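You operate a simulated robot arm through the tools that you are given. There is no shell and no other tool.

The job below is to be done with a simulated robot arm. You get a single attempt, and the scene is never put back.

TASK
Load the blue disc into the grey meter and keep one reading.
Fine: load it with the slider at DARK; swing the blue arm over it, push the slider to OPEN, leave both so, and press KEEP once.

Only the result counts: the job must be done as asked and must still hold three seconds after the hand-in. Knocking over, shifting, dropping, spilling or breaking anything else fails it.

THE ROBOT
A 6-joint arm with a two-finger gripper, fixed in place. Base frame: the origin is at the foot of the arm, x ahead of it, y to its left, z up; the work surface is at about z = 0. Units: mm, degrees, N and s.
With the tool pointing down near the work surface it reaches from about 180 to 480 mm from the base axis. Its first joint turns from -66.0 to 66.0 degrees. Payload 1.76 kg.
The TCP is the grasp point between the finger pads, 29 mm short of the fingertips. In the tool frame z runs along the fingers and y along their closing line. The gripper opens to 82 mm. The gripper's body begins 58 mm behind the TCP.
Orientation is that of the tool frame in the base frame, as a unit quaternion [x, y, z, w]. With the fingers straight down and closing along the base's y, the tool's x points along the base's -x, its y along +y and its z along -z.

THE INTERFACE
- The arm moves only by the tool arm_command. Its argument "plan" is a list of rows, each an object of numbers (a shift or turn left out is 0, a gripper value left out holds the last): "x", "y", "z": the shift along the tool's x, y, z in mm; "wx", "wy", "wz": the turn, a rotation vector about the tool's x, y, z in degrees; "jaw": the finger opening in mm, from 0 to 82. In form: [{"x": .., "y": .., "z": .., "wx": .., "wy": .., "wz": .., "jaw": ..}, ...]. A call has 1 to 20 rows; each row shifts and turns the commanded pose from where the row before left it, along the tool's axes as they then stand. A row lasts 0.2 s, in which the tool goes at most 50 mm and 8.6 degrees; a call with a longer step from one row to the next is refused whole, and so is a gripper value outside its range. Where a pose cannot be reached the arm comes as near as it can. A force on the tool above 90 N (or 10 N above the force at the start of the call, whichever is more), or a blocked arm, ends the call early, and 0.2 s more pass. The fingers move at their own pace and stop on an object; they squeeze with about 34 N. The grip force told is the motor's: it shows also when the fingers shut on nothing. Time passes only in rows, and 0.2 s behind the last, so rows that do not move let the fingers close. It gives the time, the measured TCP pose, the force on the tool (base axes), the opening and the grip force at its end, in the units of the frame above (readings bear some noise), with the torque about the TCP (base axes, N m) and any sound that the robot's microphone picked up, and new pictures: "pictures" is both (left out), scene, wrist or none.
- Cameras (640 x 400 px; columns grow to the right, rows downward): "scene" is fixed at [67.5, 339.1, 431.7]; the picture's right is [-0.66, -0.75, 0.00], its down [-0.39, 0.34, -0.86] and it looks along [0.64, -0.57, -0.51] (base axes); focal length 214 px, centre (320, 200). "wrist" rides on the gripper at [79, 4, -89] in the tool frame; the picture's right is [-0.05, 1.00, 0.00], its down [-0.71, -0.04, -0.71] and it looks along [-0.71, -0.04, 0.71] (tool axes); focal length 256 px, centre (320, 200). There is no depth. A picture from a camera that has moved, and an enlarged one, comes with that camera's place and axes in the base frame and with its lens.
- close_up(camera, box): a new picture of the part [left, top, right, bottom] of that camera's present view, enlarged. No time passes.
- close_job(): hands the job in; it is judged then, once.

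Nothing tells you positions but the pictures and the camera data. Unless the task says otherwise, let go and move clear before handing in.

The tools are called by a JSON object that holds its "name" and its "arguments". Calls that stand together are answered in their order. arm_command: Moves the arm, as the interface text tells. Its arguments: {"type":"object","properties":{"plan":{"type":"array","items":{"type":"object","properties":{"x":{"type":"number"},"y":{"type":"number"},"z":{"type":"number"},"wx":{"type":"number"},"wy":{"type":"number"},"wz":{"type":"number"},"jaw":{"type":"number"}}}},"pictures":{"type":"string","enum":["both","scene","wrist","none"]}},"required":["plan"]} The other tools are called the same way: close_up (camera, box) takes an enlarged picture of a part of a camera's view; close_job () hands the job in.

At the start:

```text
clock: 0.0
ee_pos: [232.7, 68.0, 367.5]
tcp_rot: [0.0, 1.0, 0.0, 0.0]
contact_force: [-0.5, 0.1, 0.3]
torque: [0.0, -0.05, -0.02]
width: 82.2
grip_force: 0.0
```

scene: 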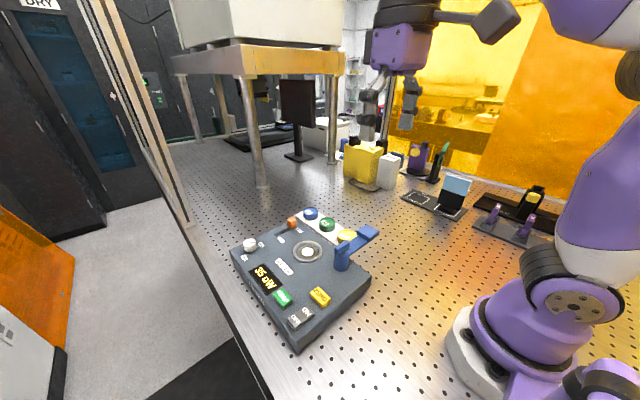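
wrist: 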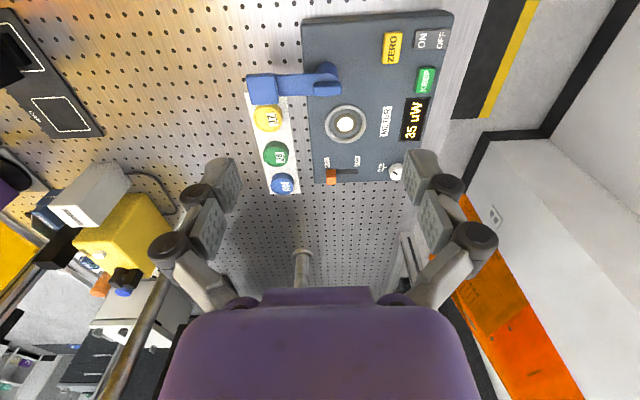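

I see a grey meter on the bench with a display, keys (ON/OFF, ZERO, KEEP), an orange slider, a white knob, a blue arm, and a white rack with blue, green and yellow discs. I'll take close-ups to read the details before moving.

{"name": "close_up", "arguments": {"camera": "scene", "box": [220, 190, 390, 360]}}

{"name": "close_up", "arguments": {"camera": "wrist", "box": [230, 0, 470, 200]}}

{"name": "close_up", "arguments": {"camera": "wrist", "box": [300, 80, 440, 200]}}

```text
2.35 times, centred on (305, 275) of scene
camera zoom: at [67.5, 339.1, 431.7], right [-0.66, -0.75, 0.0], down [-0.39, 0.34, -0.86], along [0.64, -0.57, -0.51], focal length 505 px, centre (355, 24)
```

zoom: 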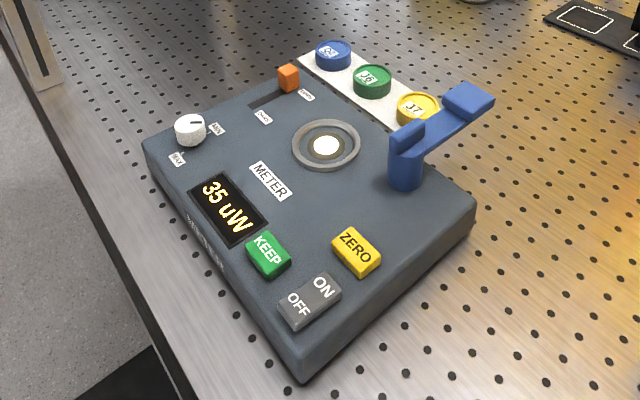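

```text
2.00 times, centred on (350, 100) of wrist
camera zoom: at [153.6, 71.8, 457.6], right [0.05, 1.0, 0.0], down [0.7, -0.04, 0.71], along [0.71, -0.04, -0.71], focal length 512 px, centre (260, 400)
```

zoom: 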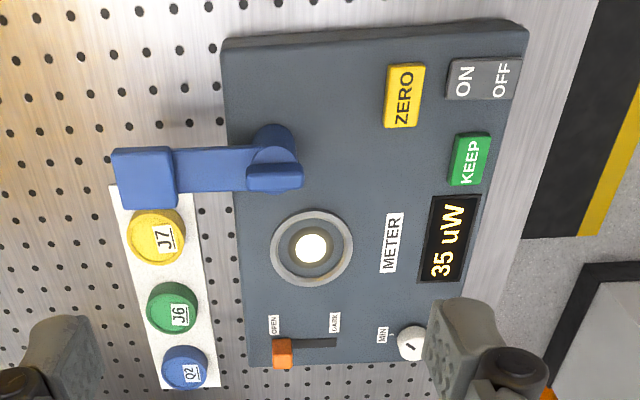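

```text
3.33 times, centred on (370, 140) of wrist
camera zoom: at [153.6, 71.8, 457.6], right [0.05, 1.0, 0.0], down [0.7, -0.04, 0.71], along [0.71, -0.04, -0.71], focal length 853 px, centre (153, 400)
```

zoom: 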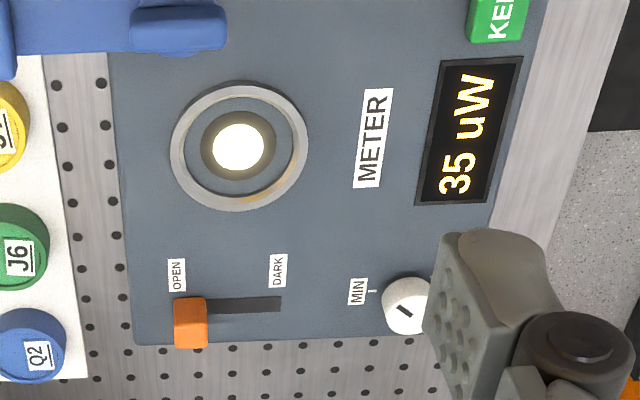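

The meter is on and reads 35 uW. Its slider is at OPEN (far edge, roughly x≈486, y≈75), the well is near (377,104), the blue disc (Q2) near (515,-30), and the blue arm pivots near (292,73) pointing to -y. Next I move to a closer view over the bench, staying high, to refine these positions.

{"name": "arm_command", "arguments": {"plan": [{"x": -19.5, "y": -3.6, "z": 27.5}, {"x": -19.5, "y": -3.6, "z": 27.5}, {"x": -19.5, "y": -3.6, "z": 27.5}, {"x": -19.5, "y": -3.6, "z": 27.5}, {"x": -19.5, "y": -3.6, "z": 27.5}, {}]}}

```text
clock: 1.4
ee_pos: [328.1, 48.4, 231.8]
tcp_rot: [0.001, 1.0, 0.0, 0.001]
contact_force: [1.1, -0.4, 0.6]
torque: [-0.03, -0.01, -0.02]
width: 81.8
grip_force: 0.1
camera wrist: at [248.4, 51.8, 322.6], right [0.05, 1.0, 0.0], down [0.7, -0.04, 0.71], along [0.71, -0.04, -0.71], focal length 256 px, centre (320, 200)
```

scene: 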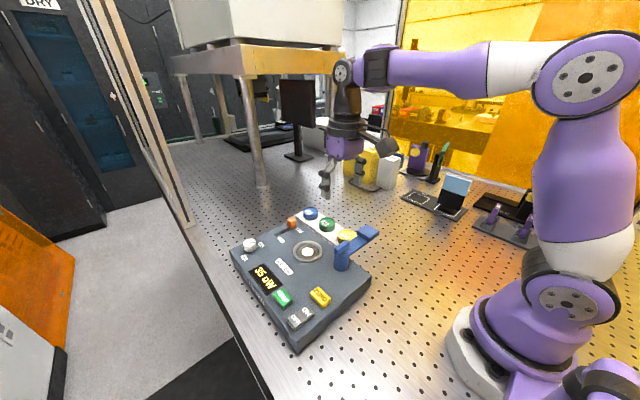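
wrist: 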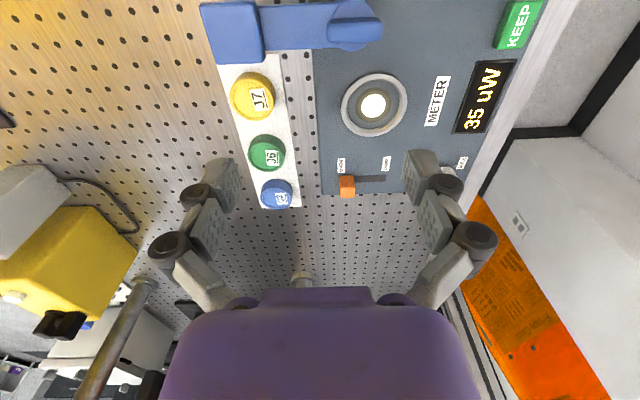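

The wrist camera now sees the discs, slider and blue arm more closely. I'll enlarge those regions to measure them.

{"name": "close_up", "arguments": {"camera": "wrist", "box": [220, 120, 420, 245]}}

{"name": "close_up", "arguments": {"camera": "wrist", "box": [190, 0, 450, 160]}}

{"name": "close_up", "arguments": {"camera": "scene", "box": [270, 195, 390, 275]}}

```text
3.20 times, centred on (320, 182) of wrist
camera zoom: at [248.4, 51.8, 322.6], right [0.05, 1.0, 0.0], down [0.7, -0.04, 0.71], along [0.71, -0.04, -0.71], focal length 819 px, centre (320, 256)
```

zoom: 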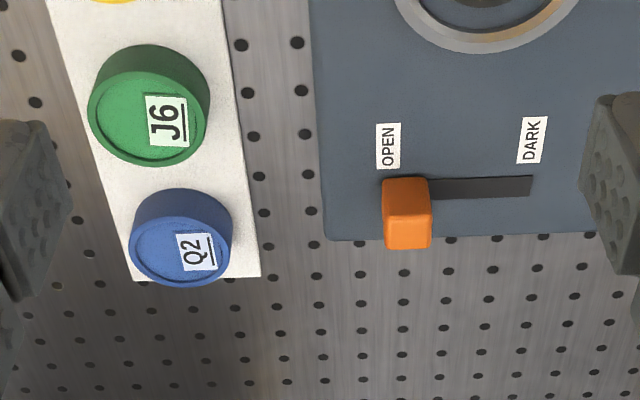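

```text
2.46 times, centred on (320, 80) of wrist
camera zoom: at [248.4, 51.8, 322.6], right [0.05, 1.0, 0.0], down [0.7, -0.04, 0.71], along [0.71, -0.04, -0.71], focal length 630 px, centre (320, 495)
```

zoom: 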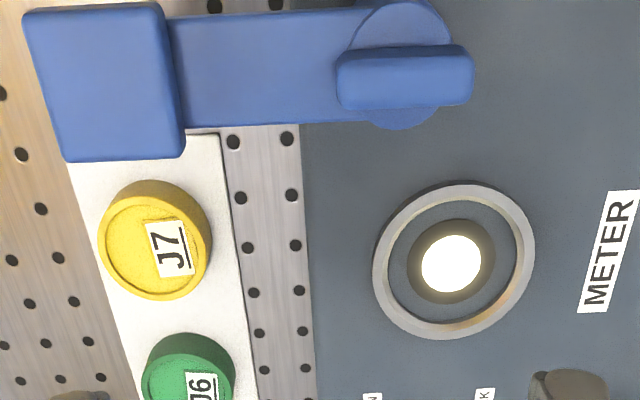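

```text
5.00 times, centred on (330, 235) of scene
camera zoom: at [67.5, 339.1, 431.7], right [-0.66, -0.75, 0.0], down [-0.39, 0.34, -0.86], along [0.64, -0.57, -0.51], focal length 1072 px, centre (270, 25)
```

zoom: 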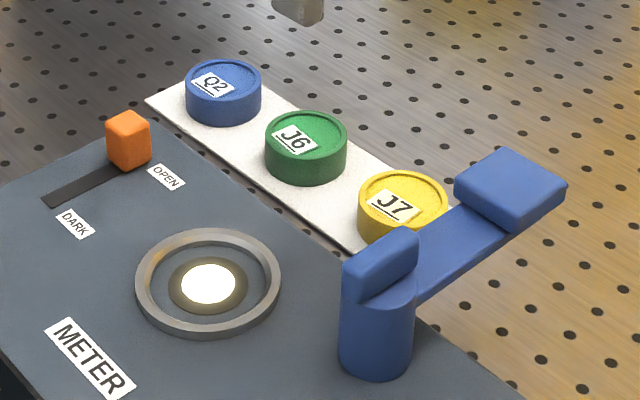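

Estimates so far: meter top z≈50, slider knob ≈(482,77) with the slot running +y to about y=132 at DARK, well ≈(375,105), and pivot post ≈(291,74) with its head at about (290,-15). I'll go above the slider with the tool straight down to test reach.

{"name": "arm_command", "arguments": {"plan": [{"x": -30.8, "y": 5.8, "z": 18.4}, {"x": -30.8, "y": 5.8, "z": 18.4}, {"x": -30.8, "y": 5.8, "z": 18.4}, {"x": -30.8, "y": 5.8, "z": 18.4}, {"x": -30.8, "y": 5.8, "z": 18.4}, {}]}}

```text
clock: 2.8
ee_pos: [460.1, 79.9, 131.1]
tcp_rot: [-0.001, 1.0, 0.001, 0.0]
contact_force: [-0.3, 0.2, 0.4]
torque: [0.01, 0.03, 0.01]
width: 81.9
grip_force: 0.0
out of reach, approached as far as the arm can: row 5
camera wrist: at [380.4, 82.7, 221.7], right [0.05, 1.0, 0.0], down [0.71, -0.04, 0.71], along [0.71, -0.04, -0.71], focal length 256 px, centre (320, 200)
```

scene: 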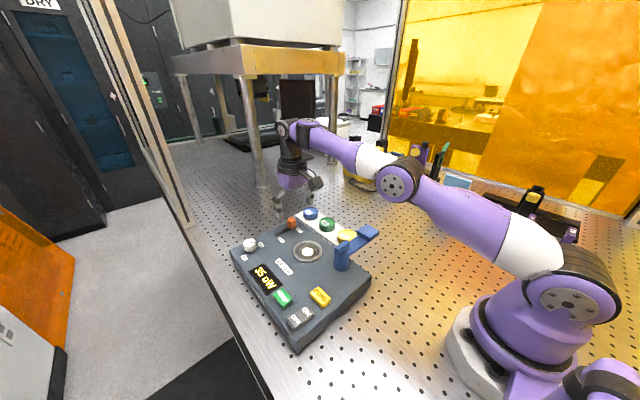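
wrist: 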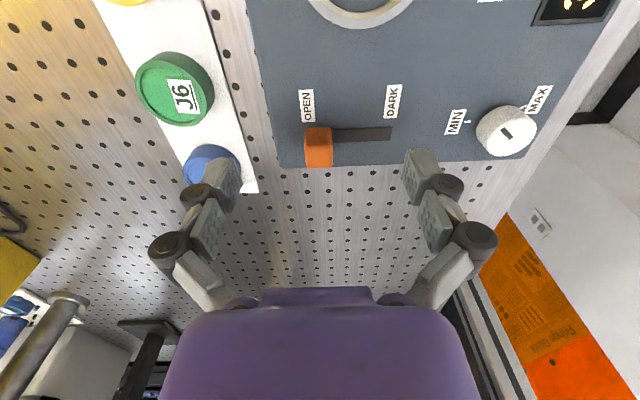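

Straight down, the arm tops out around r≈467, so I'll need to tilt the fingers outward. First a closer look at the slider and disc from here.

{"name": "close_up", "arguments": {"camera": "wrist", "box": [270, 70, 430, 170]}}

{"name": "close_up", "arguments": {"camera": "wrist", "box": [120, 30, 280, 210]}}

```text
4.00 times, centred on (350, 120) of wrist
camera zoom: at [380.4, 82.7, 221.7], right [0.05, 1.0, 0.0], down [0.71, -0.04, 0.71], along [0.71, -0.04, -0.71], focal length 1024 px, centre (200, 520)
```

zoom: 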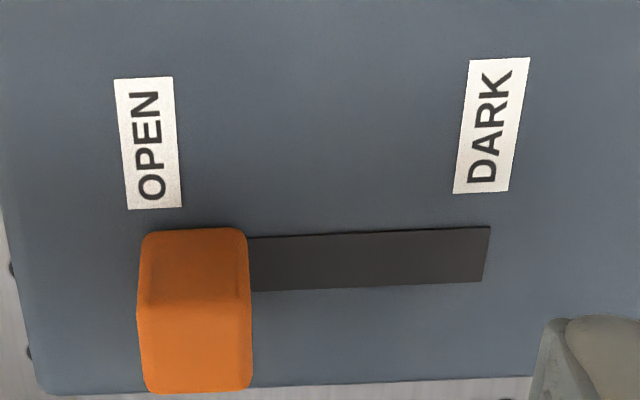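

```text
2.22 times, centred on (200, 120) of wrist
camera zoom: at [380.4, 82.7, 221.7], right [0.05, 1.0, 0.0], down [0.71, -0.04, 0.71], along [0.71, -0.04, -0.71], focal length 569 px, centre (587, 378)
```

zoom: 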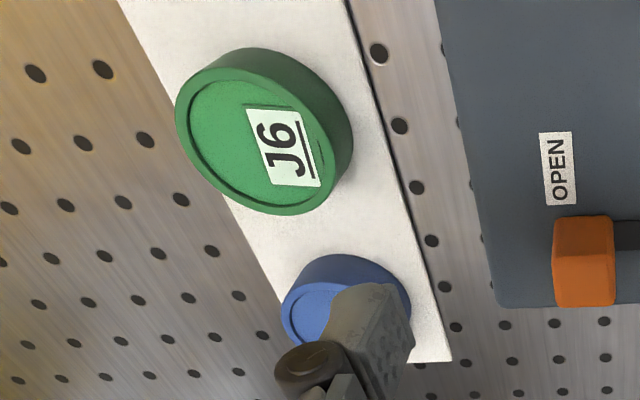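

The slider knob works out to about x 475–493, y 66–86, top z≈77, with DARK about 45 mm toward +y. I'll tilt the fingers outward by about 25° while high and narrow the jaw so it can straddle the knob.

{"name": "arm_command", "arguments": {"plan": [{"wy": -8.4, "jaw": 46}, {"wy": -8.4}, {"wy": -8.2}, {}, {}]}}

```text
clock: 4.0
ee_pos: [461.2, 80.6, 133.6]
tcp_rot: [0.0, 0.976, 0.0, 0.218]
contact_force: [0.0, -0.2, -0.4]
torque: [-0.02, 0.0, 0.0]
width: 46.0
grip_force: 0.1
camera wrist: at [350.6, 84.8, 180.1], right [0.05, 1.0, 0.02], down [0.34, -0.04, 0.94], along [0.94, -0.04, -0.34], focal length 256 px, centre (320, 200)
```

scene: 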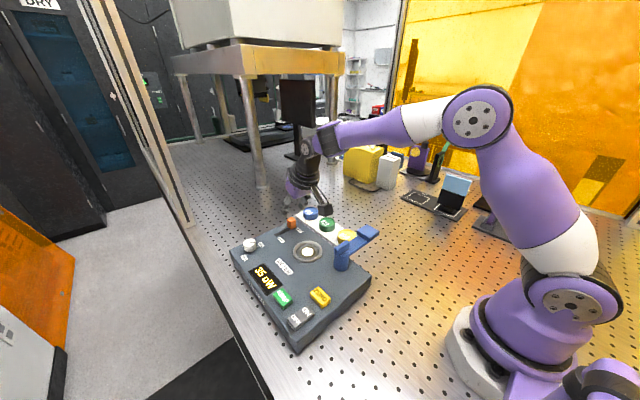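
wrist: 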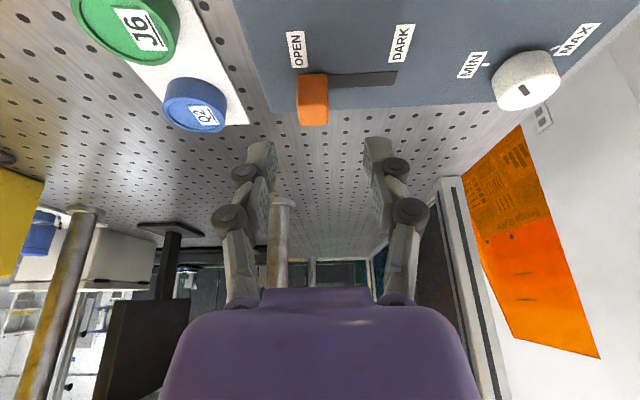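

The tilt works and the pose is steady. I'll take close-ups from here to refine the disc and knob positions.

{"name": "close_up", "arguments": {"camera": "wrist", "box": [130, 50, 350, 150]}}

{"name": "close_up", "arguments": {"camera": "scene", "box": [260, 170, 350, 240]}}

```text
2.91 times, centred on (240, 100) of wrist
camera zoom: at [350.6, 84.8, 180.1], right [0.05, 1.0, 0.02], down [0.34, -0.04, 0.94], along [0.94, -0.04, -0.34], focal length 745 px, centre (553, 491)
```

zoom: 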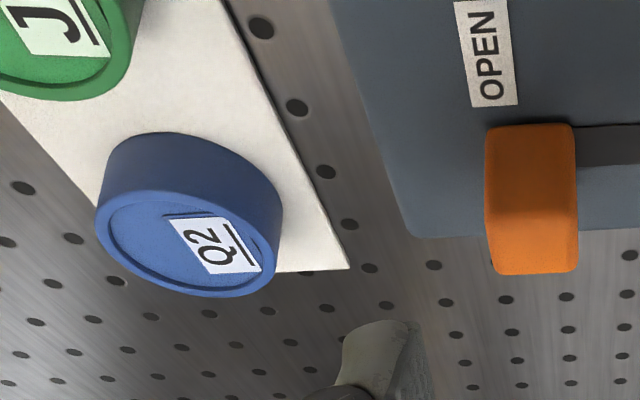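

```text
5.71 times, centred on (305, 205) of scene
camera zoom: at [67.5, 339.1, 431.7], right [-0.66, -0.75, 0.0], down [-0.39, 0.34, -0.86], along [0.64, -0.57, -0.51], focal length 1226 px, centre (406, 171)
```

zoom: 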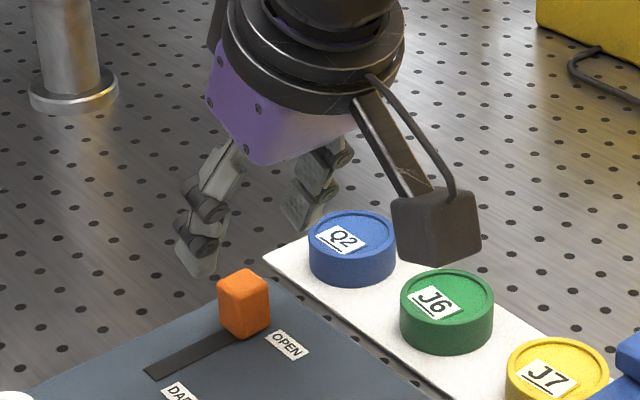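

Refined: blue disc centre ≈(531,-32) with its top at z≈31, slider knob centre ≈(484.5,76.5). The tilted jaws straddle the knob in y, so I lower them around it now, keeping the tips about 6 mm above the meter top.

{"name": "arm_command", "arguments": {"plan": [{"x": 1.3, "y": -1.4, "z": 10}, {"x": 1.3, "y": -1.4, "z": 10}, {"x": 1.3, "y": -1.3, "z": 10}, {"x": 1.2, "y": 0, "z": 7}, {}]}}

```text
clock: 5.2
ee_pos: [471.5, 76.7, 96.6]
tcp_rot: [0.0, 0.976, 0.0, 0.217]
contact_force: [-0.1, -0.2, 1.0]
torque: [0.0, -0.01, 0.0]
width: 46.0
grip_force: 0.0
camera wrist: at [361.9, 80.0, 144.5], right [0.05, 1.0, 0.02], down [0.34, -0.04, 0.94], along [0.94, -0.04, -0.34], focal length 256 px, centre (320, 200)
```

scene: 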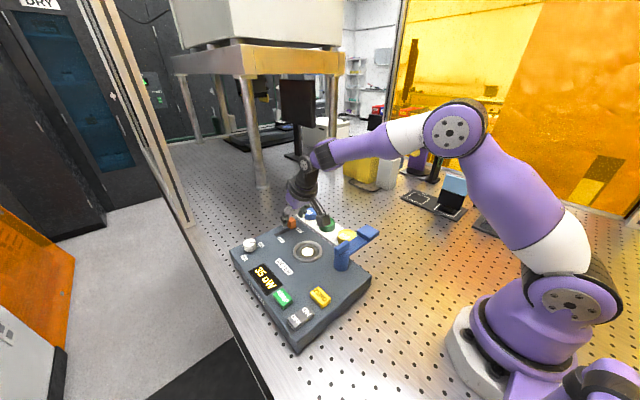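
wrist: 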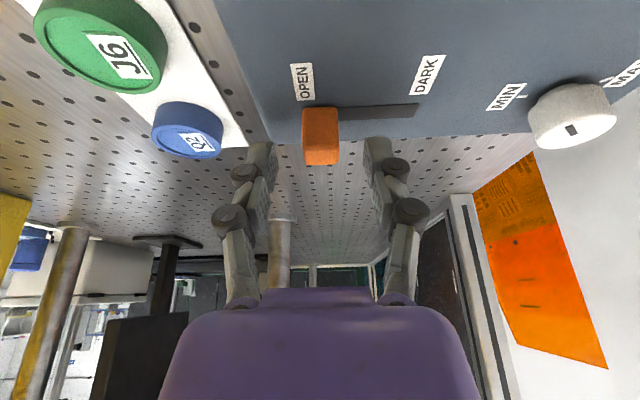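

The knob sits between the fingers. I'll go the last 10 mm down, narrow the jaw to a loose fit, and slide +y toward DARK.

{"name": "arm_command", "arguments": {"plan": [{"x": 0.5, "z": 5.6}, {"x": 0.4, "z": 5.6}, {"jaw": 25}, {}, {"y": 8}, {"y": 8}, {"y": 8}, {"y": 8}, {}]}}

```text
clock: 7.2
ee_pos: [474.2, 110.0, 86.8]
tcp_rot: [0.0, 0.976, -0.001, 0.218]
contact_force: [-0.7, -0.1, -0.4]
torque: [0.0, 0.05, -0.08]
width: 25.4
grip_force: 0.0
camera wrist: at [364.4, 113.4, 134.1], right [0.05, 1.0, 0.02], down [0.34, -0.04, 0.94], along [0.94, -0.04, -0.34], focal length 256 px, centre (320, 200)
```

scene: 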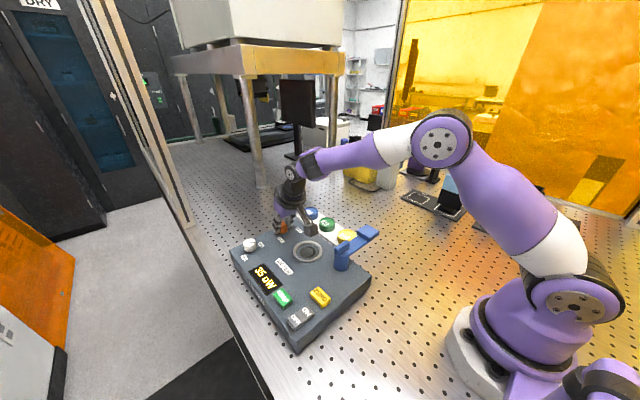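
wrist: 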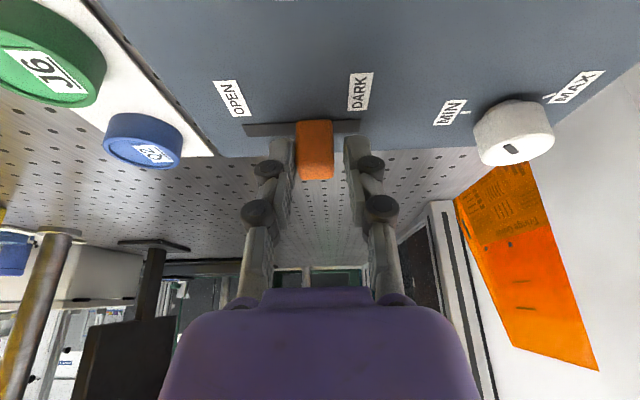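

The slider follows well and is now past mid-travel, heading for DARK. I continue in small steps and watch the force for the end stop.

{"name": "arm_command", "arguments": {"plan": [{"y": 4}, {"y": 4}, {"y": 3}, {}], "pictures": "wrist"}}

{"name": "close_up", "arguments": {"camera": "wrist", "box": [200, 50, 440, 200]}}

```text
clock: 8.2
ee_pos: [475.4, 123.0, 87.1]
tcp_rot: [0.0, 0.976, 0.0, 0.217]
contact_force: [0.0, 0.3, 0.3]
torque: [0.0, 0.01, 0.03]
width: 25.2
grip_force: 0.0
camera wrist: at [364.4, 125.9, 134.5], right [0.05, 1.0, 0.02], down [0.34, -0.04, 0.94], along [0.94, -0.04, -0.34], focal length 256 px, centre (320, 200)
```

wrist: 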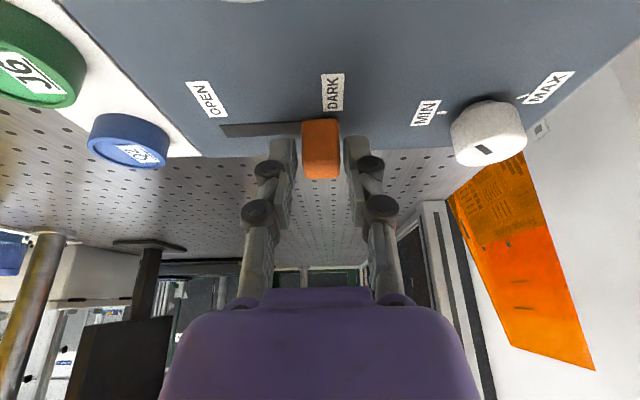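

```text
2.67 times, centred on (320, 125) of wrist
camera zoom: at [364.4, 125.9, 134.5], right [0.05, 1.0, 0.02], down [0.34, -0.04, 0.94], along [0.94, -0.04, -0.34], focal length 683 px, centre (320, 400)
```

zoom: 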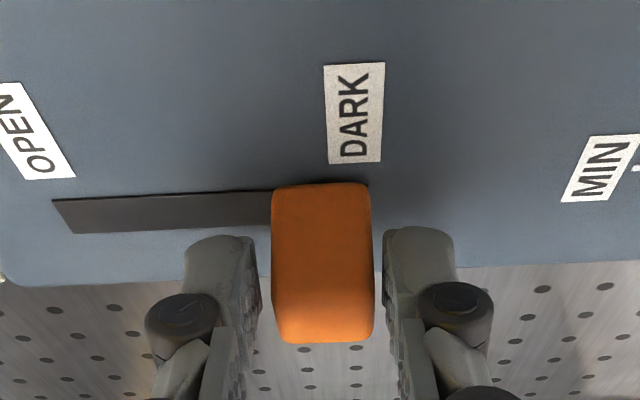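

The knob looks to be at the DARK end of the slot. I'll nudge a few more millimetres to confirm the end stop by force.

{"name": "arm_command", "arguments": {"plan": [{"y": 2}, {"y": 2}, {}], "pictures": "wrist"}}

{"name": "close_up", "arguments": {"camera": "wrist", "box": [200, 50, 440, 200]}}

{"name": "close_up", "arguments": {"camera": "scene", "box": [230, 200, 360, 320]}}

```text
clock: 9.0
ee_pos: [473.4, 125.5, 86.8]
tcp_rot: [0.0, 0.976, 0.0, 0.218]
contact_force: [0.2, 0.5, -0.5]
torque: [0.01, -0.02, 0.01]
width: 25.1
grip_force: 0.1
camera wrist: at [363.6, 128.4, 134.8], right [0.05, 1.0, 0.02], down [0.34, -0.04, 0.94], along [0.94, -0.04, -0.34], focal length 256 px, centre (320, 200)
```

wrist: 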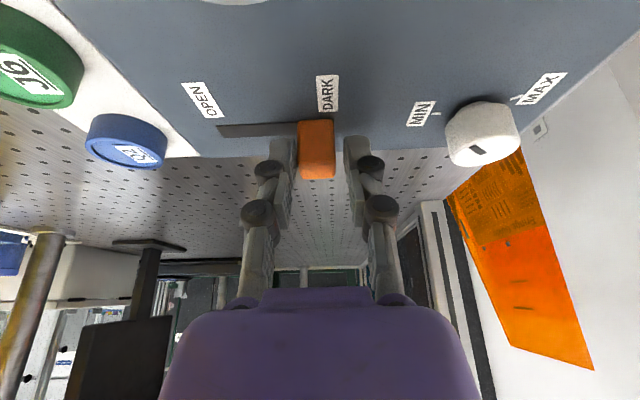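

```text
2.67 times, centred on (320, 125) of wrist
camera zoom: at [363.6, 128.4, 134.8], right [0.05, 1.0, 0.02], down [0.34, -0.04, 0.94], along [0.94, -0.04, -0.34], focal length 683 px, centre (320, 400)
```

zoom: 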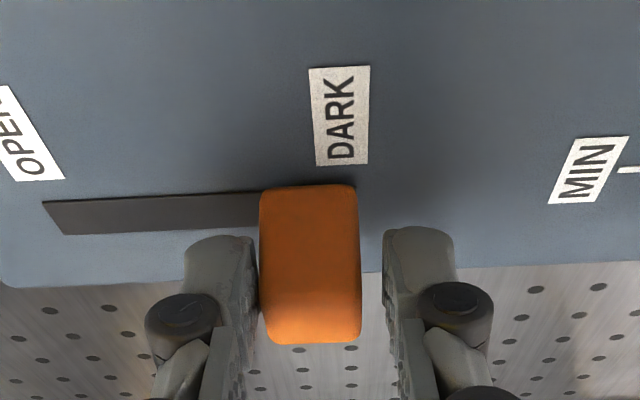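

```text
3.33 times, centred on (295, 260) of scene
camera zoom: at [67.5, 339.1, 431.7], right [-0.66, -0.75, 0.0], down [-0.39, 0.34, -0.86], along [0.64, -0.57, -0.51], focal length 715 px, centre (403, 0)
```

zoom: 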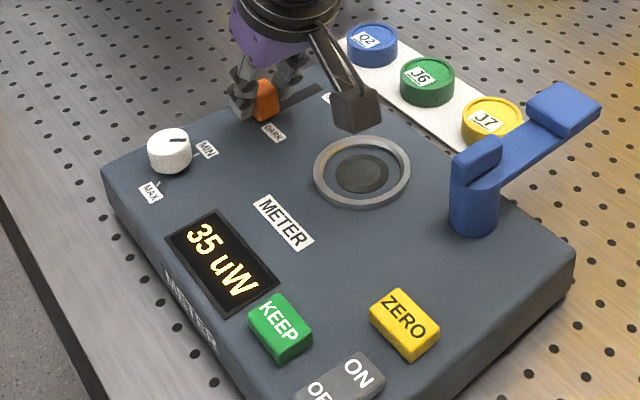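

The well light has gone dark, so the slider is at DARK and the knob is at its stop. I'll open slightly, back off upward, set the tilt to about 20°, and hover near the blue disc with the jaws open.

{"name": "arm_command", "arguments": {"plan": [{"y": -2, "jaw": 40}, {}, {"z": -20}, {"z": -20}, {"z": -20}, {"wy": 5.2, "jaw": 72}, {"x": -8.6, "y": -31.5, "z": 9.7}, {"x": -8.6, "y": -31.5, "z": 9.7}, {"x": -8.6, "y": -31.5, "z": 9.7}, {"x": -8.6, "y": -31.5, "z": 9.7}, {"x": -8.6, "y": -31.5, "z": 9.7}, {}]}}

```text
clock: 11.6
ee_pos: [507.4, -31.8, 110.3]
tcp_rot: [0.0, 0.985, 0.001, 0.173]
contact_force: [0.0, 0.7, 0.5]
torque: [0.01, -0.01, 0.01]
width: 71.9
grip_force: 0.0
camera wrist: at [401.7, -28.6, 168.5], right [0.05, 1.0, 0.02], down [0.42, -0.04, 0.91], along [0.9, -0.04, -0.42], focal length 256 px, centre (320, 200)
```

scene: 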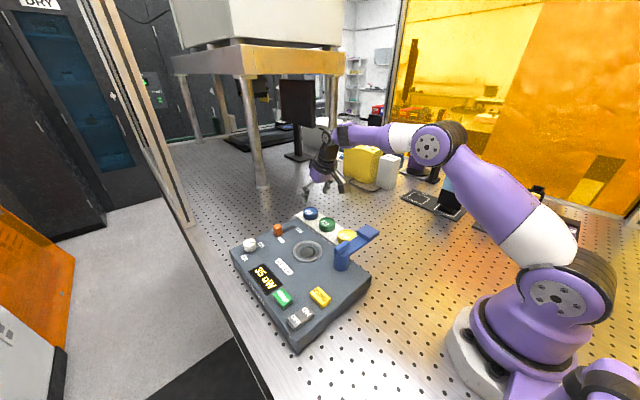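
wrist: 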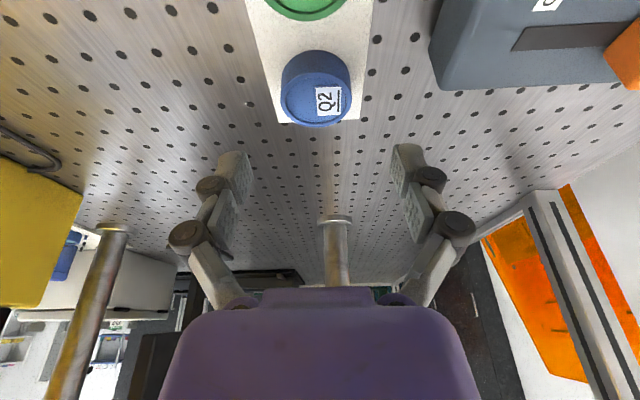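

The arm reached the hover pose at a 20° tilt, with the blue disc in view ahead of the fingers. I'll enlarge to fix its position.

{"name": "close_up", "arguments": {"camera": "wrist", "box": [240, 30, 400, 140]}}

{"name": "close_up", "arguments": {"camera": "scene", "box": [280, 150, 380, 240]}}

```text
3.64 times, centred on (320, 85) of wrist
camera zoom: at [401.7, -28.6, 168.5], right [0.05, 1.0, 0.02], down [0.42, -0.04, 0.91], along [0.9, -0.04, -0.42], focal length 931 px, centre (320, 618)
```

zoom: 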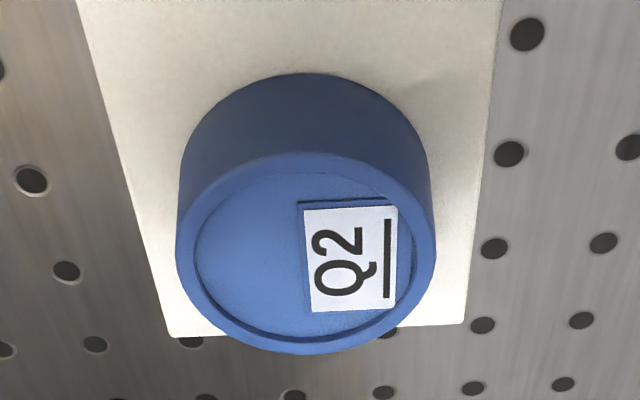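

```text
4.44 times, centred on (330, 195) of scene
camera zoom: at [67.5, 339.1, 431.7], right [-0.66, -0.75, 0.0], down [-0.39, 0.34, -0.86], along [0.64, -0.57, -0.51], focal length 953 px, centre (276, 222)
```

zoom: 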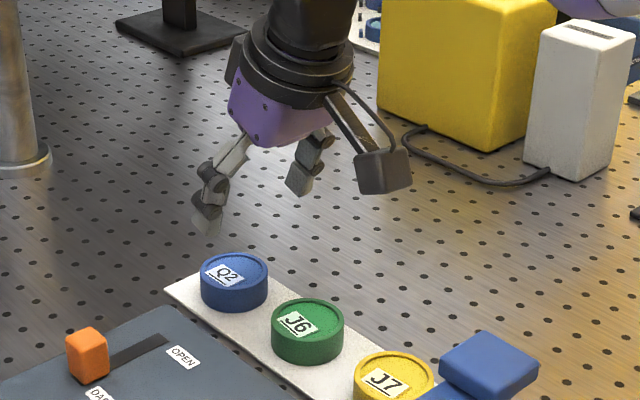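

The blue disc centre refines to about (535,-34), top z≈30, diameter ≈50, height ≈20. I'll go lower with the tips just above the disc top and check alignment.

{"name": "arm_command", "arguments": {"plan": [{"x": 0.4, "y": -0.6, "z": 11.6}, {"x": 0.4, "y": -0.6, "z": 11.6}, {"x": 0.3, "y": -0.6, "z": 11.6}, {"x": 0.3, "y": -0.6, "z": 11.6}, {}]}}

{"name": "close_up", "arguments": {"camera": "wrist", "box": [220, 30, 420, 200]}}

{"name": "close_up", "arguments": {"camera": "scene", "box": [280, 170, 360, 240]}}

```text
clock: 12.8
ee_pos: [522.6, -36.3, 65.9]
tcp_rot: [0.0, 0.985, 0.0, 0.172]
contact_force: [-0.4, -1.3, 0.1]
torque: [-0.02, -0.02, 0.03]
width: 72.0
grip_force: 0.1
camera wrist: at [417.7, -32.8, 123.3], right [0.05, 1.0, 0.02], down [0.42, -0.04, 0.91], along [0.9, -0.04, -0.42], focal length 256 px, centre (320, 200)
```

scene: 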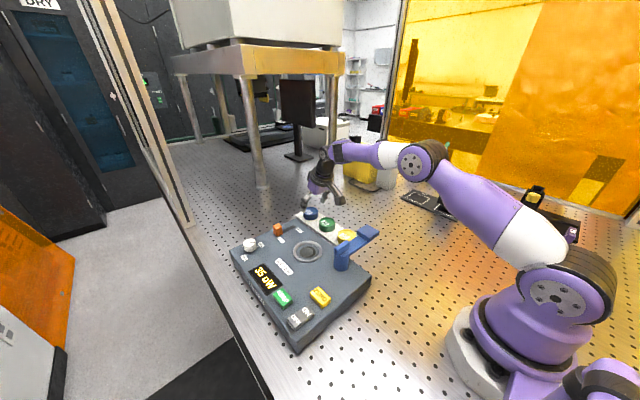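
wrist: 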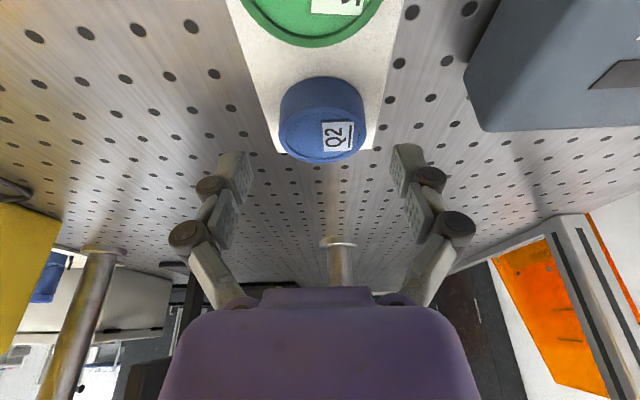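

```text
2.35 times, centred on (320, 115) of wrist
camera zoom: at [417.7, -32.8, 123.3], right [0.05, 1.0, 0.02], down [0.42, -0.04, 0.91], along [0.9, -0.04, -0.42], focal length 602 px, centre (320, 400)
```

zoom: 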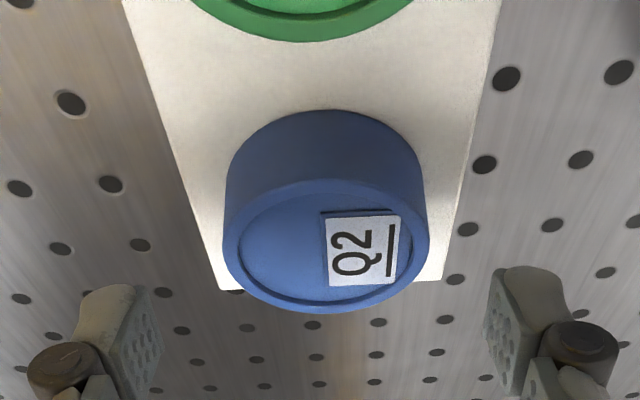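

```text
5.71 times, centred on (320, 205) of scene
camera zoom: at [67.5, 339.1, 431.7], right [-0.66, -0.75, 0.0], down [-0.39, 0.34, -0.86], along [0.64, -0.57, -0.51], focal length 1226 px, centre (320, 171)
```

zoom: 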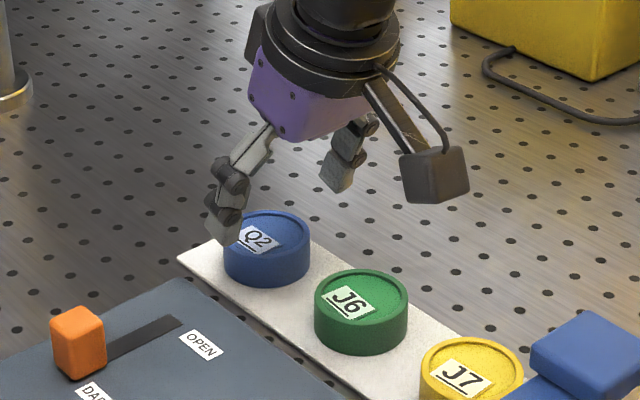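

Alignment looks good: the disc sits mid-way between the fingers, centre about (536.5,-34.5), top z≈29. I lower the last ~19 mm so the pads are on the upper half of the disc, then check before closing.

{"name": "arm_command", "arguments": {"plan": [{"x": 0.4, "y": 0.6, "z": 6.5}, {"x": 0.4, "y": 0.5, "z": 6.5}, {"x": 0.3, "z": 6.5}, {}]}}

{"name": "close_up", "arguments": {"camera": "wrist", "box": [220, 70, 420, 230]}}

{"name": "close_up", "arguments": {"camera": "scene", "box": [280, 170, 360, 240]}}

```text
clock: 13.8
ee_pos: [525.9, -34.0, 46.9]
tcp_rot: [0.0, 0.985, 0.0, 0.172]
contact_force: [1.5, 0.3, -0.4]
torque: [-0.02, -0.05, -0.01]
width: 72.0
grip_force: 0.1
camera wrist: at [422.0, -32.3, 105.0], right [0.05, 1.0, 0.02], down [0.42, -0.04, 0.91], along [0.9, -0.04, -0.42], focal length 256 px, centre (320, 200)
```

scene: 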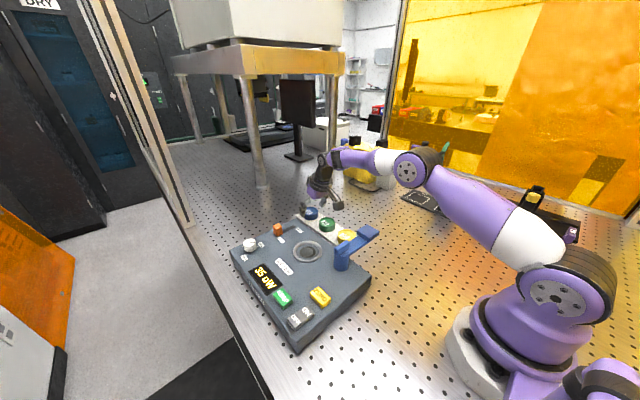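
wrist: 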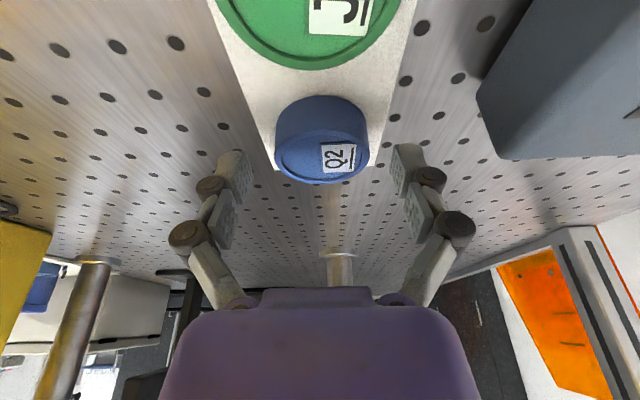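

```text
2.50 times, centred on (320, 150) of wrist
camera zoom: at [422.0, -32.3, 105.0], right [0.05, 1.0, 0.02], down [0.42, -0.04, 0.91], along [0.9, -0.04, -0.42], focal length 640 px, centre (320, 325)
```

zoom: 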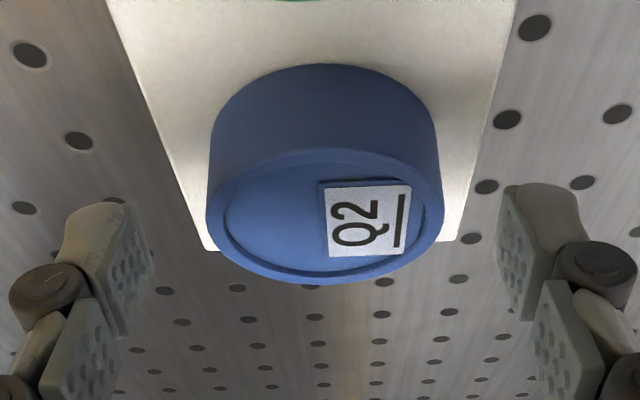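

```text
5.71 times, centred on (320, 205) of scene
camera zoom: at [67.5, 339.1, 431.7], right [-0.66, -0.75, 0.0], down [-0.39, 0.34, -0.86], along [0.64, -0.57, -0.51], focal length 1226 px, centre (320, 171)
```

zoom: 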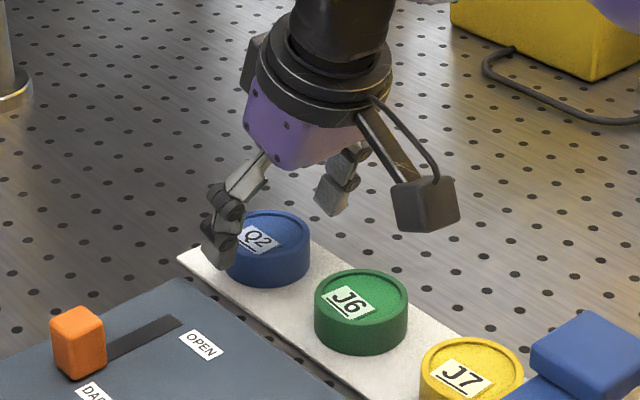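

The fingers bracket the disc with the pads level with its upper half. I'll nudge slightly outward and close on it.

{"name": "arm_command", "arguments": {"plan": [{"x": -1.6, "y": 0.3, "z": 0.5}, {"jaw": 62}, {"jaw": 40}, {}, {}, {}]}}

{"name": "close_up", "arguments": {"camera": "wrist", "box": [220, 70, 420, 230]}}

{"name": "close_up", "arguments": {"camera": "scene", "box": [280, 170, 360, 240]}}

```text
clock: 15.2
ee_pos: [529.9, -35.0, 46.8]
tcp_rot: [0.0, 0.985, 0.001, 0.174]
contact_force: [-6.1, 3.9, 17.7]
torque: [0.09, -0.02, 0.04]
width: 50.0
grip_force: 34.3
camera wrist: at [423.6, -31.6, 104.9], right [0.05, 1.0, 0.02], down [0.42, -0.04, 0.91], along [0.91, -0.04, -0.42], focal length 256 px, centre (320, 200)
```

scene: 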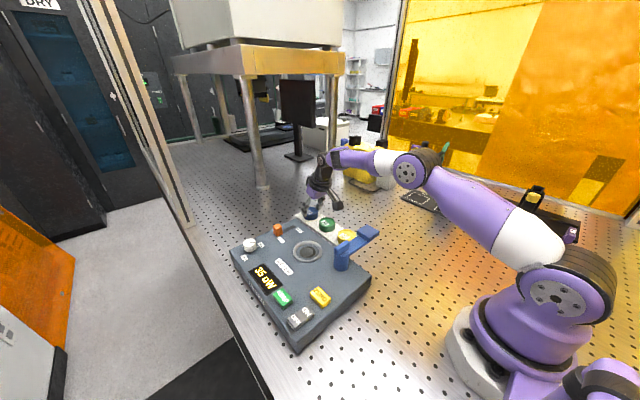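
wrist: 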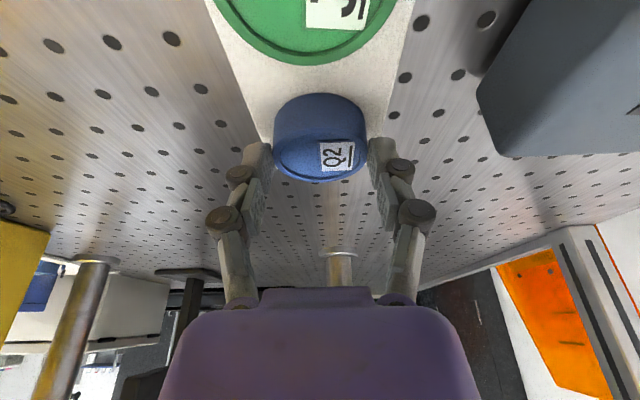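

```text
2.50 times, centred on (320, 150) of wrist
camera zoom: at [423.6, -31.6, 104.9], right [0.05, 1.0, 0.02], down [0.42, -0.04, 0.91], along [0.91, -0.04, -0.42], focal length 640 px, centre (320, 325)
```

zoom: 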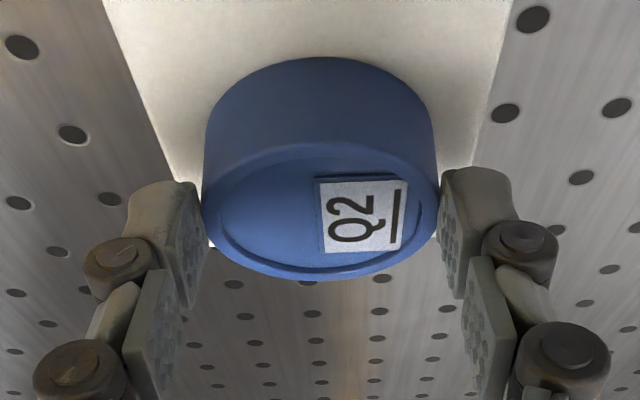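

```text
5.71 times, centred on (320, 205) of scene
camera zoom: at [67.4, 339.1, 431.7], right [-0.66, -0.75, 0.0], down [-0.39, 0.34, -0.86], along [0.64, -0.57, -0.51], focal length 1226 px, centre (320, 171)
```

zoom: 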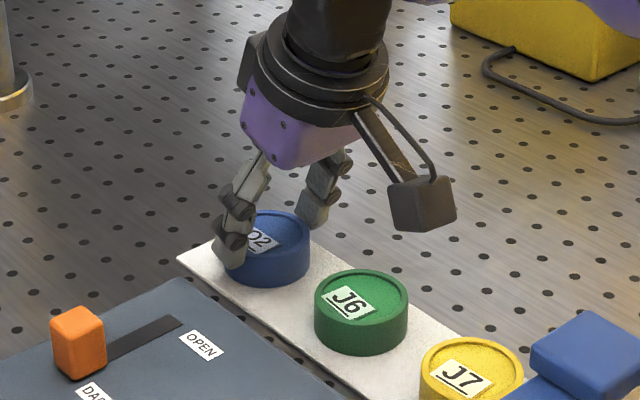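

The disc is held at 50 mm width with 34 N. I'll lift it gently straight up a little and check that it stays level.

{"name": "arm_command", "arguments": {"plan": [{"x": -1.7, "z": -4.7}, {"x": -1.7, "z": -4.7}, {"x": -3.4, "z": -9.4}, {"x": -3.4, "z": -9.4}, {}]}}

{"name": "close_up", "arguments": {"camera": "wrist", "box": [220, 70, 420, 230]}}

{"name": "close_up", "arguments": {"camera": "scene", "box": [280, 160, 360, 230]}}

```text
clock: 16.4
ee_pos: [528.1, -37.3, 76.9]
tcp_rot: [0.0, 0.985, 0.0, 0.173]
contact_force: [-0.4, -0.8, 0.3]
torque: [0.02, 0.0, 0.03]
width: 40.1
grip_force: 0.1
camera wrist: at [422.7, -32.6, 134.9], right [0.05, 1.0, 0.02], down [0.42, -0.04, 0.91], along [0.9, -0.04, -0.42], focal length 256 px, centre (320, 200)
```

scene: 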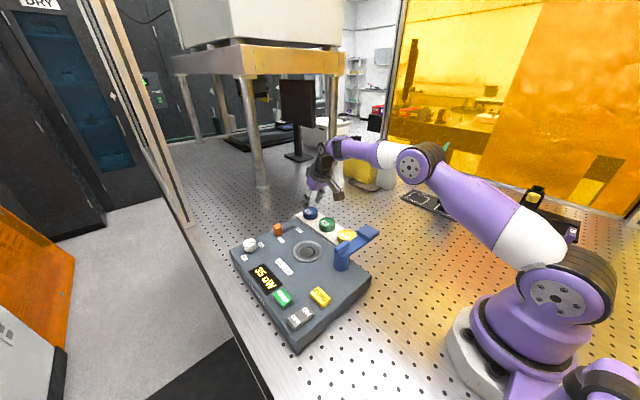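
wrist: 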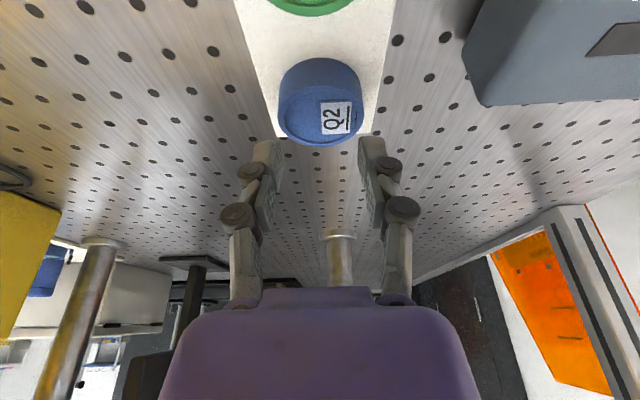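

```text
2.50 times, centred on (320, 150) of wrist
camera zoom: at [422.7, -32.6, 134.9], right [0.05, 1.0, 0.02], down [0.42, -0.04, 0.91], along [0.9, -0.04, -0.42], focal length 640 px, centre (320, 325)
```

zoom: 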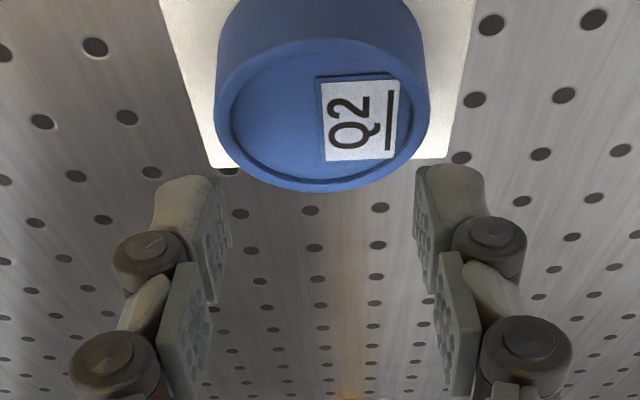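

```text
5.71 times, centred on (320, 195) of scene
camera zoom: at [67.5, 339.1, 431.7], right [-0.66, -0.75, 0.0], down [-0.39, 0.34, -0.86], along [0.64, -0.57, -0.51], focal length 1226 px, centre (320, 229)
```

zoom: 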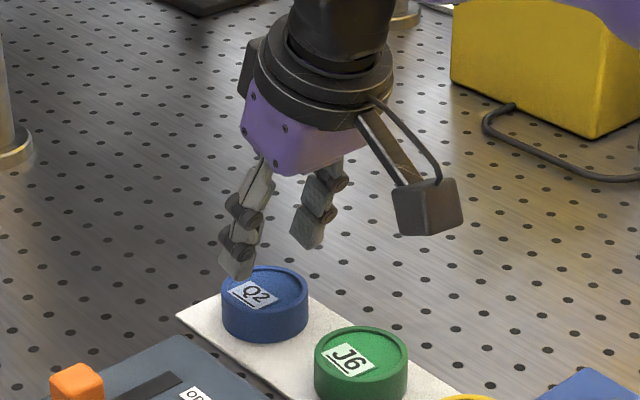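

The grip slipped off the top edge and the disc is still in place on the rack at about (538,-34), top z≈28.5. I'll reopen and take it about 5 mm deeper.

{"name": "arm_command", "arguments": {"plan": [{"jaw": 68}, {}, {"x": 2.1, "y": 0.5, "z": 6.7}, {"x": 2.1, "z": 6.7}, {"x": 2.1, "z": 6.7}, {"x": 2.1, "z": 6.7}, {"x": 1.6, "z": 5.2}, {}]}}

{"name": "close_up", "arguments": {"camera": "wrist", "box": [220, 70, 420, 230]}}

{"name": "close_up", "arguments": {"camera": "scene", "box": [280, 170, 360, 240]}}

```text
clock: 18.2
ee_pos: [528.4, -35.9, 44.5]
tcp_rot: [0.0, 0.985, 0.0, 0.173]
contact_force: [-0.6, 0.4, 0.0]
torque: [0.04, -0.01, -0.01]
width: 68.2
grip_force: 0.1
camera wrist: at [423.8, -32.0, 102.3], right [0.05, 1.0, 0.02], down [0.42, -0.04, 0.91], along [0.9, -0.04, -0.42], focal length 256 px, centre (320, 200)
```

scene: 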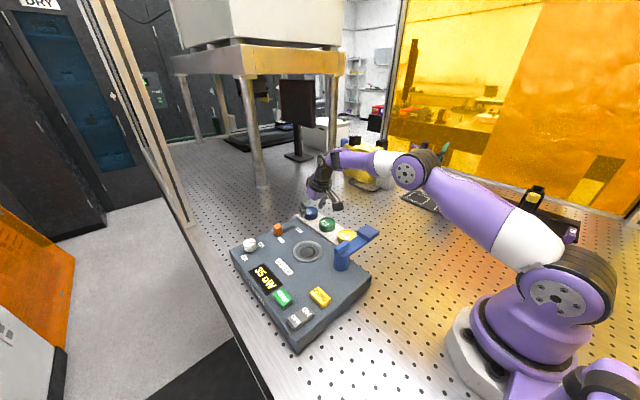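
wrist: 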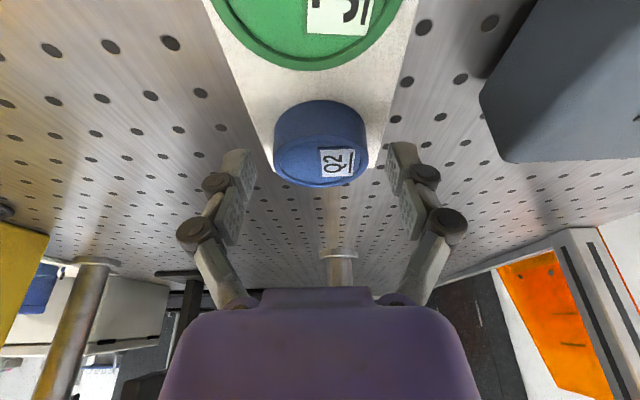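

```text
2.50 times, centred on (320, 150) of wrist
camera zoom: at [423.8, -32.0, 102.3], right [0.05, 1.0, 0.02], down [0.42, -0.04, 0.91], along [0.9, -0.04, -0.42], focal length 640 px, centre (320, 325)
```

zoom: 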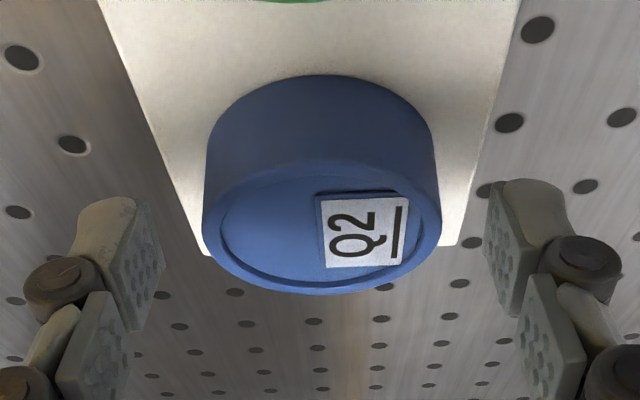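

```text
5.71 times, centred on (320, 205) of scene
camera zoom: at [67.5, 339.1, 431.7], right [-0.66, -0.75, 0.0], down [-0.39, 0.34, -0.86], along [0.64, -0.57, -0.51], focal length 1226 px, centre (320, 171)
```

zoom: 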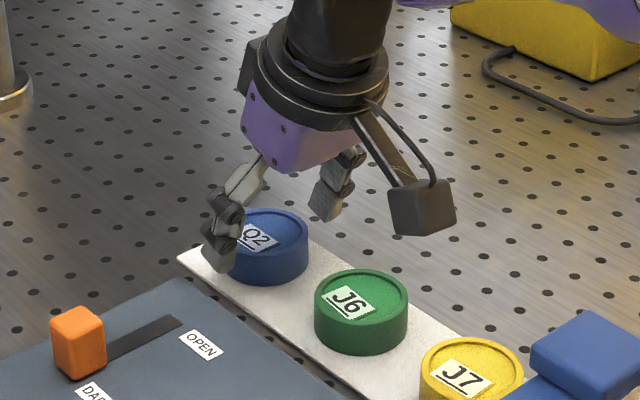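

No contact yet, and the pictures show the fingertips sit shallower when the jaw is wide open than when closed. I'll go another 6–7 mm down, then close and check.

{"name": "arm_command", "arguments": {"plan": [{"x": -0.1, "z": 3.5}, {"z": 3.2}, {}, {"jaw": 58}, {"jaw": 45}, {}, {}]}}

{"name": "close_up", "arguments": {"camera": "wrist", "box": [220, 70, 420, 230]}}

{"name": "close_up", "arguments": {"camera": "scene", "box": [280, 170, 360, 240]}}

```text
clock: 19.8
ee_pos: [531.6, -35.6, 39.6]
tcp_rot: [0.0, 0.985, -0.001, 0.172]
contact_force: [-4.4, 0.7, 6.2]
torque: [0.05, 0.06, -0.01]
width: 50.8
grip_force: 33.7
camera wrist: at [426.3, -31.9, 96.7], right [0.05, 1.0, 0.02], down [0.42, -0.04, 0.91], along [0.9, -0.04, -0.42], focal length 256 px, centre (320, 200)
```

scene: 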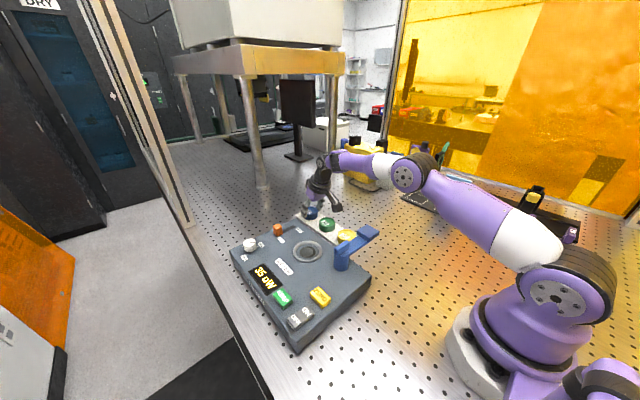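
wrist: 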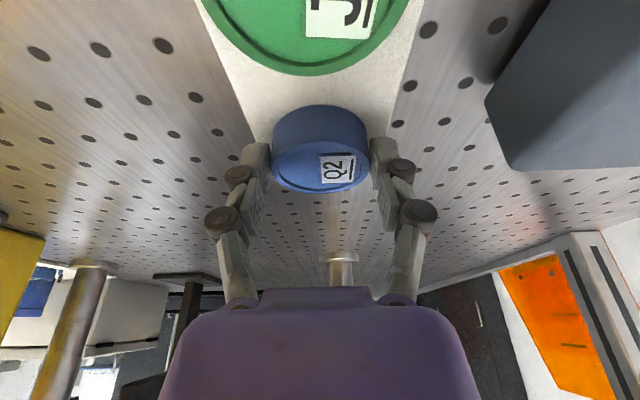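

```text
2.50 times, centred on (320, 150) of wrist
camera zoom: at [426.3, -31.9, 96.7], right [0.05, 1.0, 0.02], down [0.42, -0.04, 0.91], along [0.9, -0.04, -0.42], focal length 640 px, centre (320, 325)
```

zoom: 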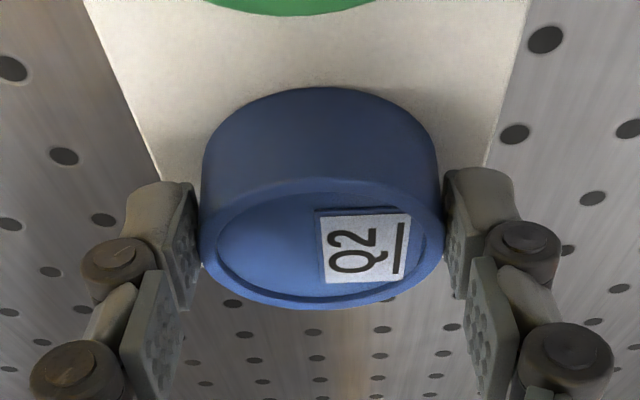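

```text
5.71 times, centred on (320, 205) of scene
camera zoom: at [67.4, 339.1, 431.7], right [-0.66, -0.75, 0.0], down [-0.39, 0.34, -0.86], along [0.64, -0.57, -0.51], focal length 1226 px, centre (320, 171)
```

zoom: 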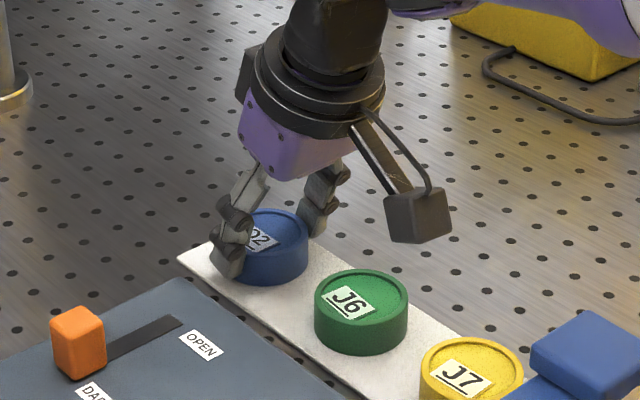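

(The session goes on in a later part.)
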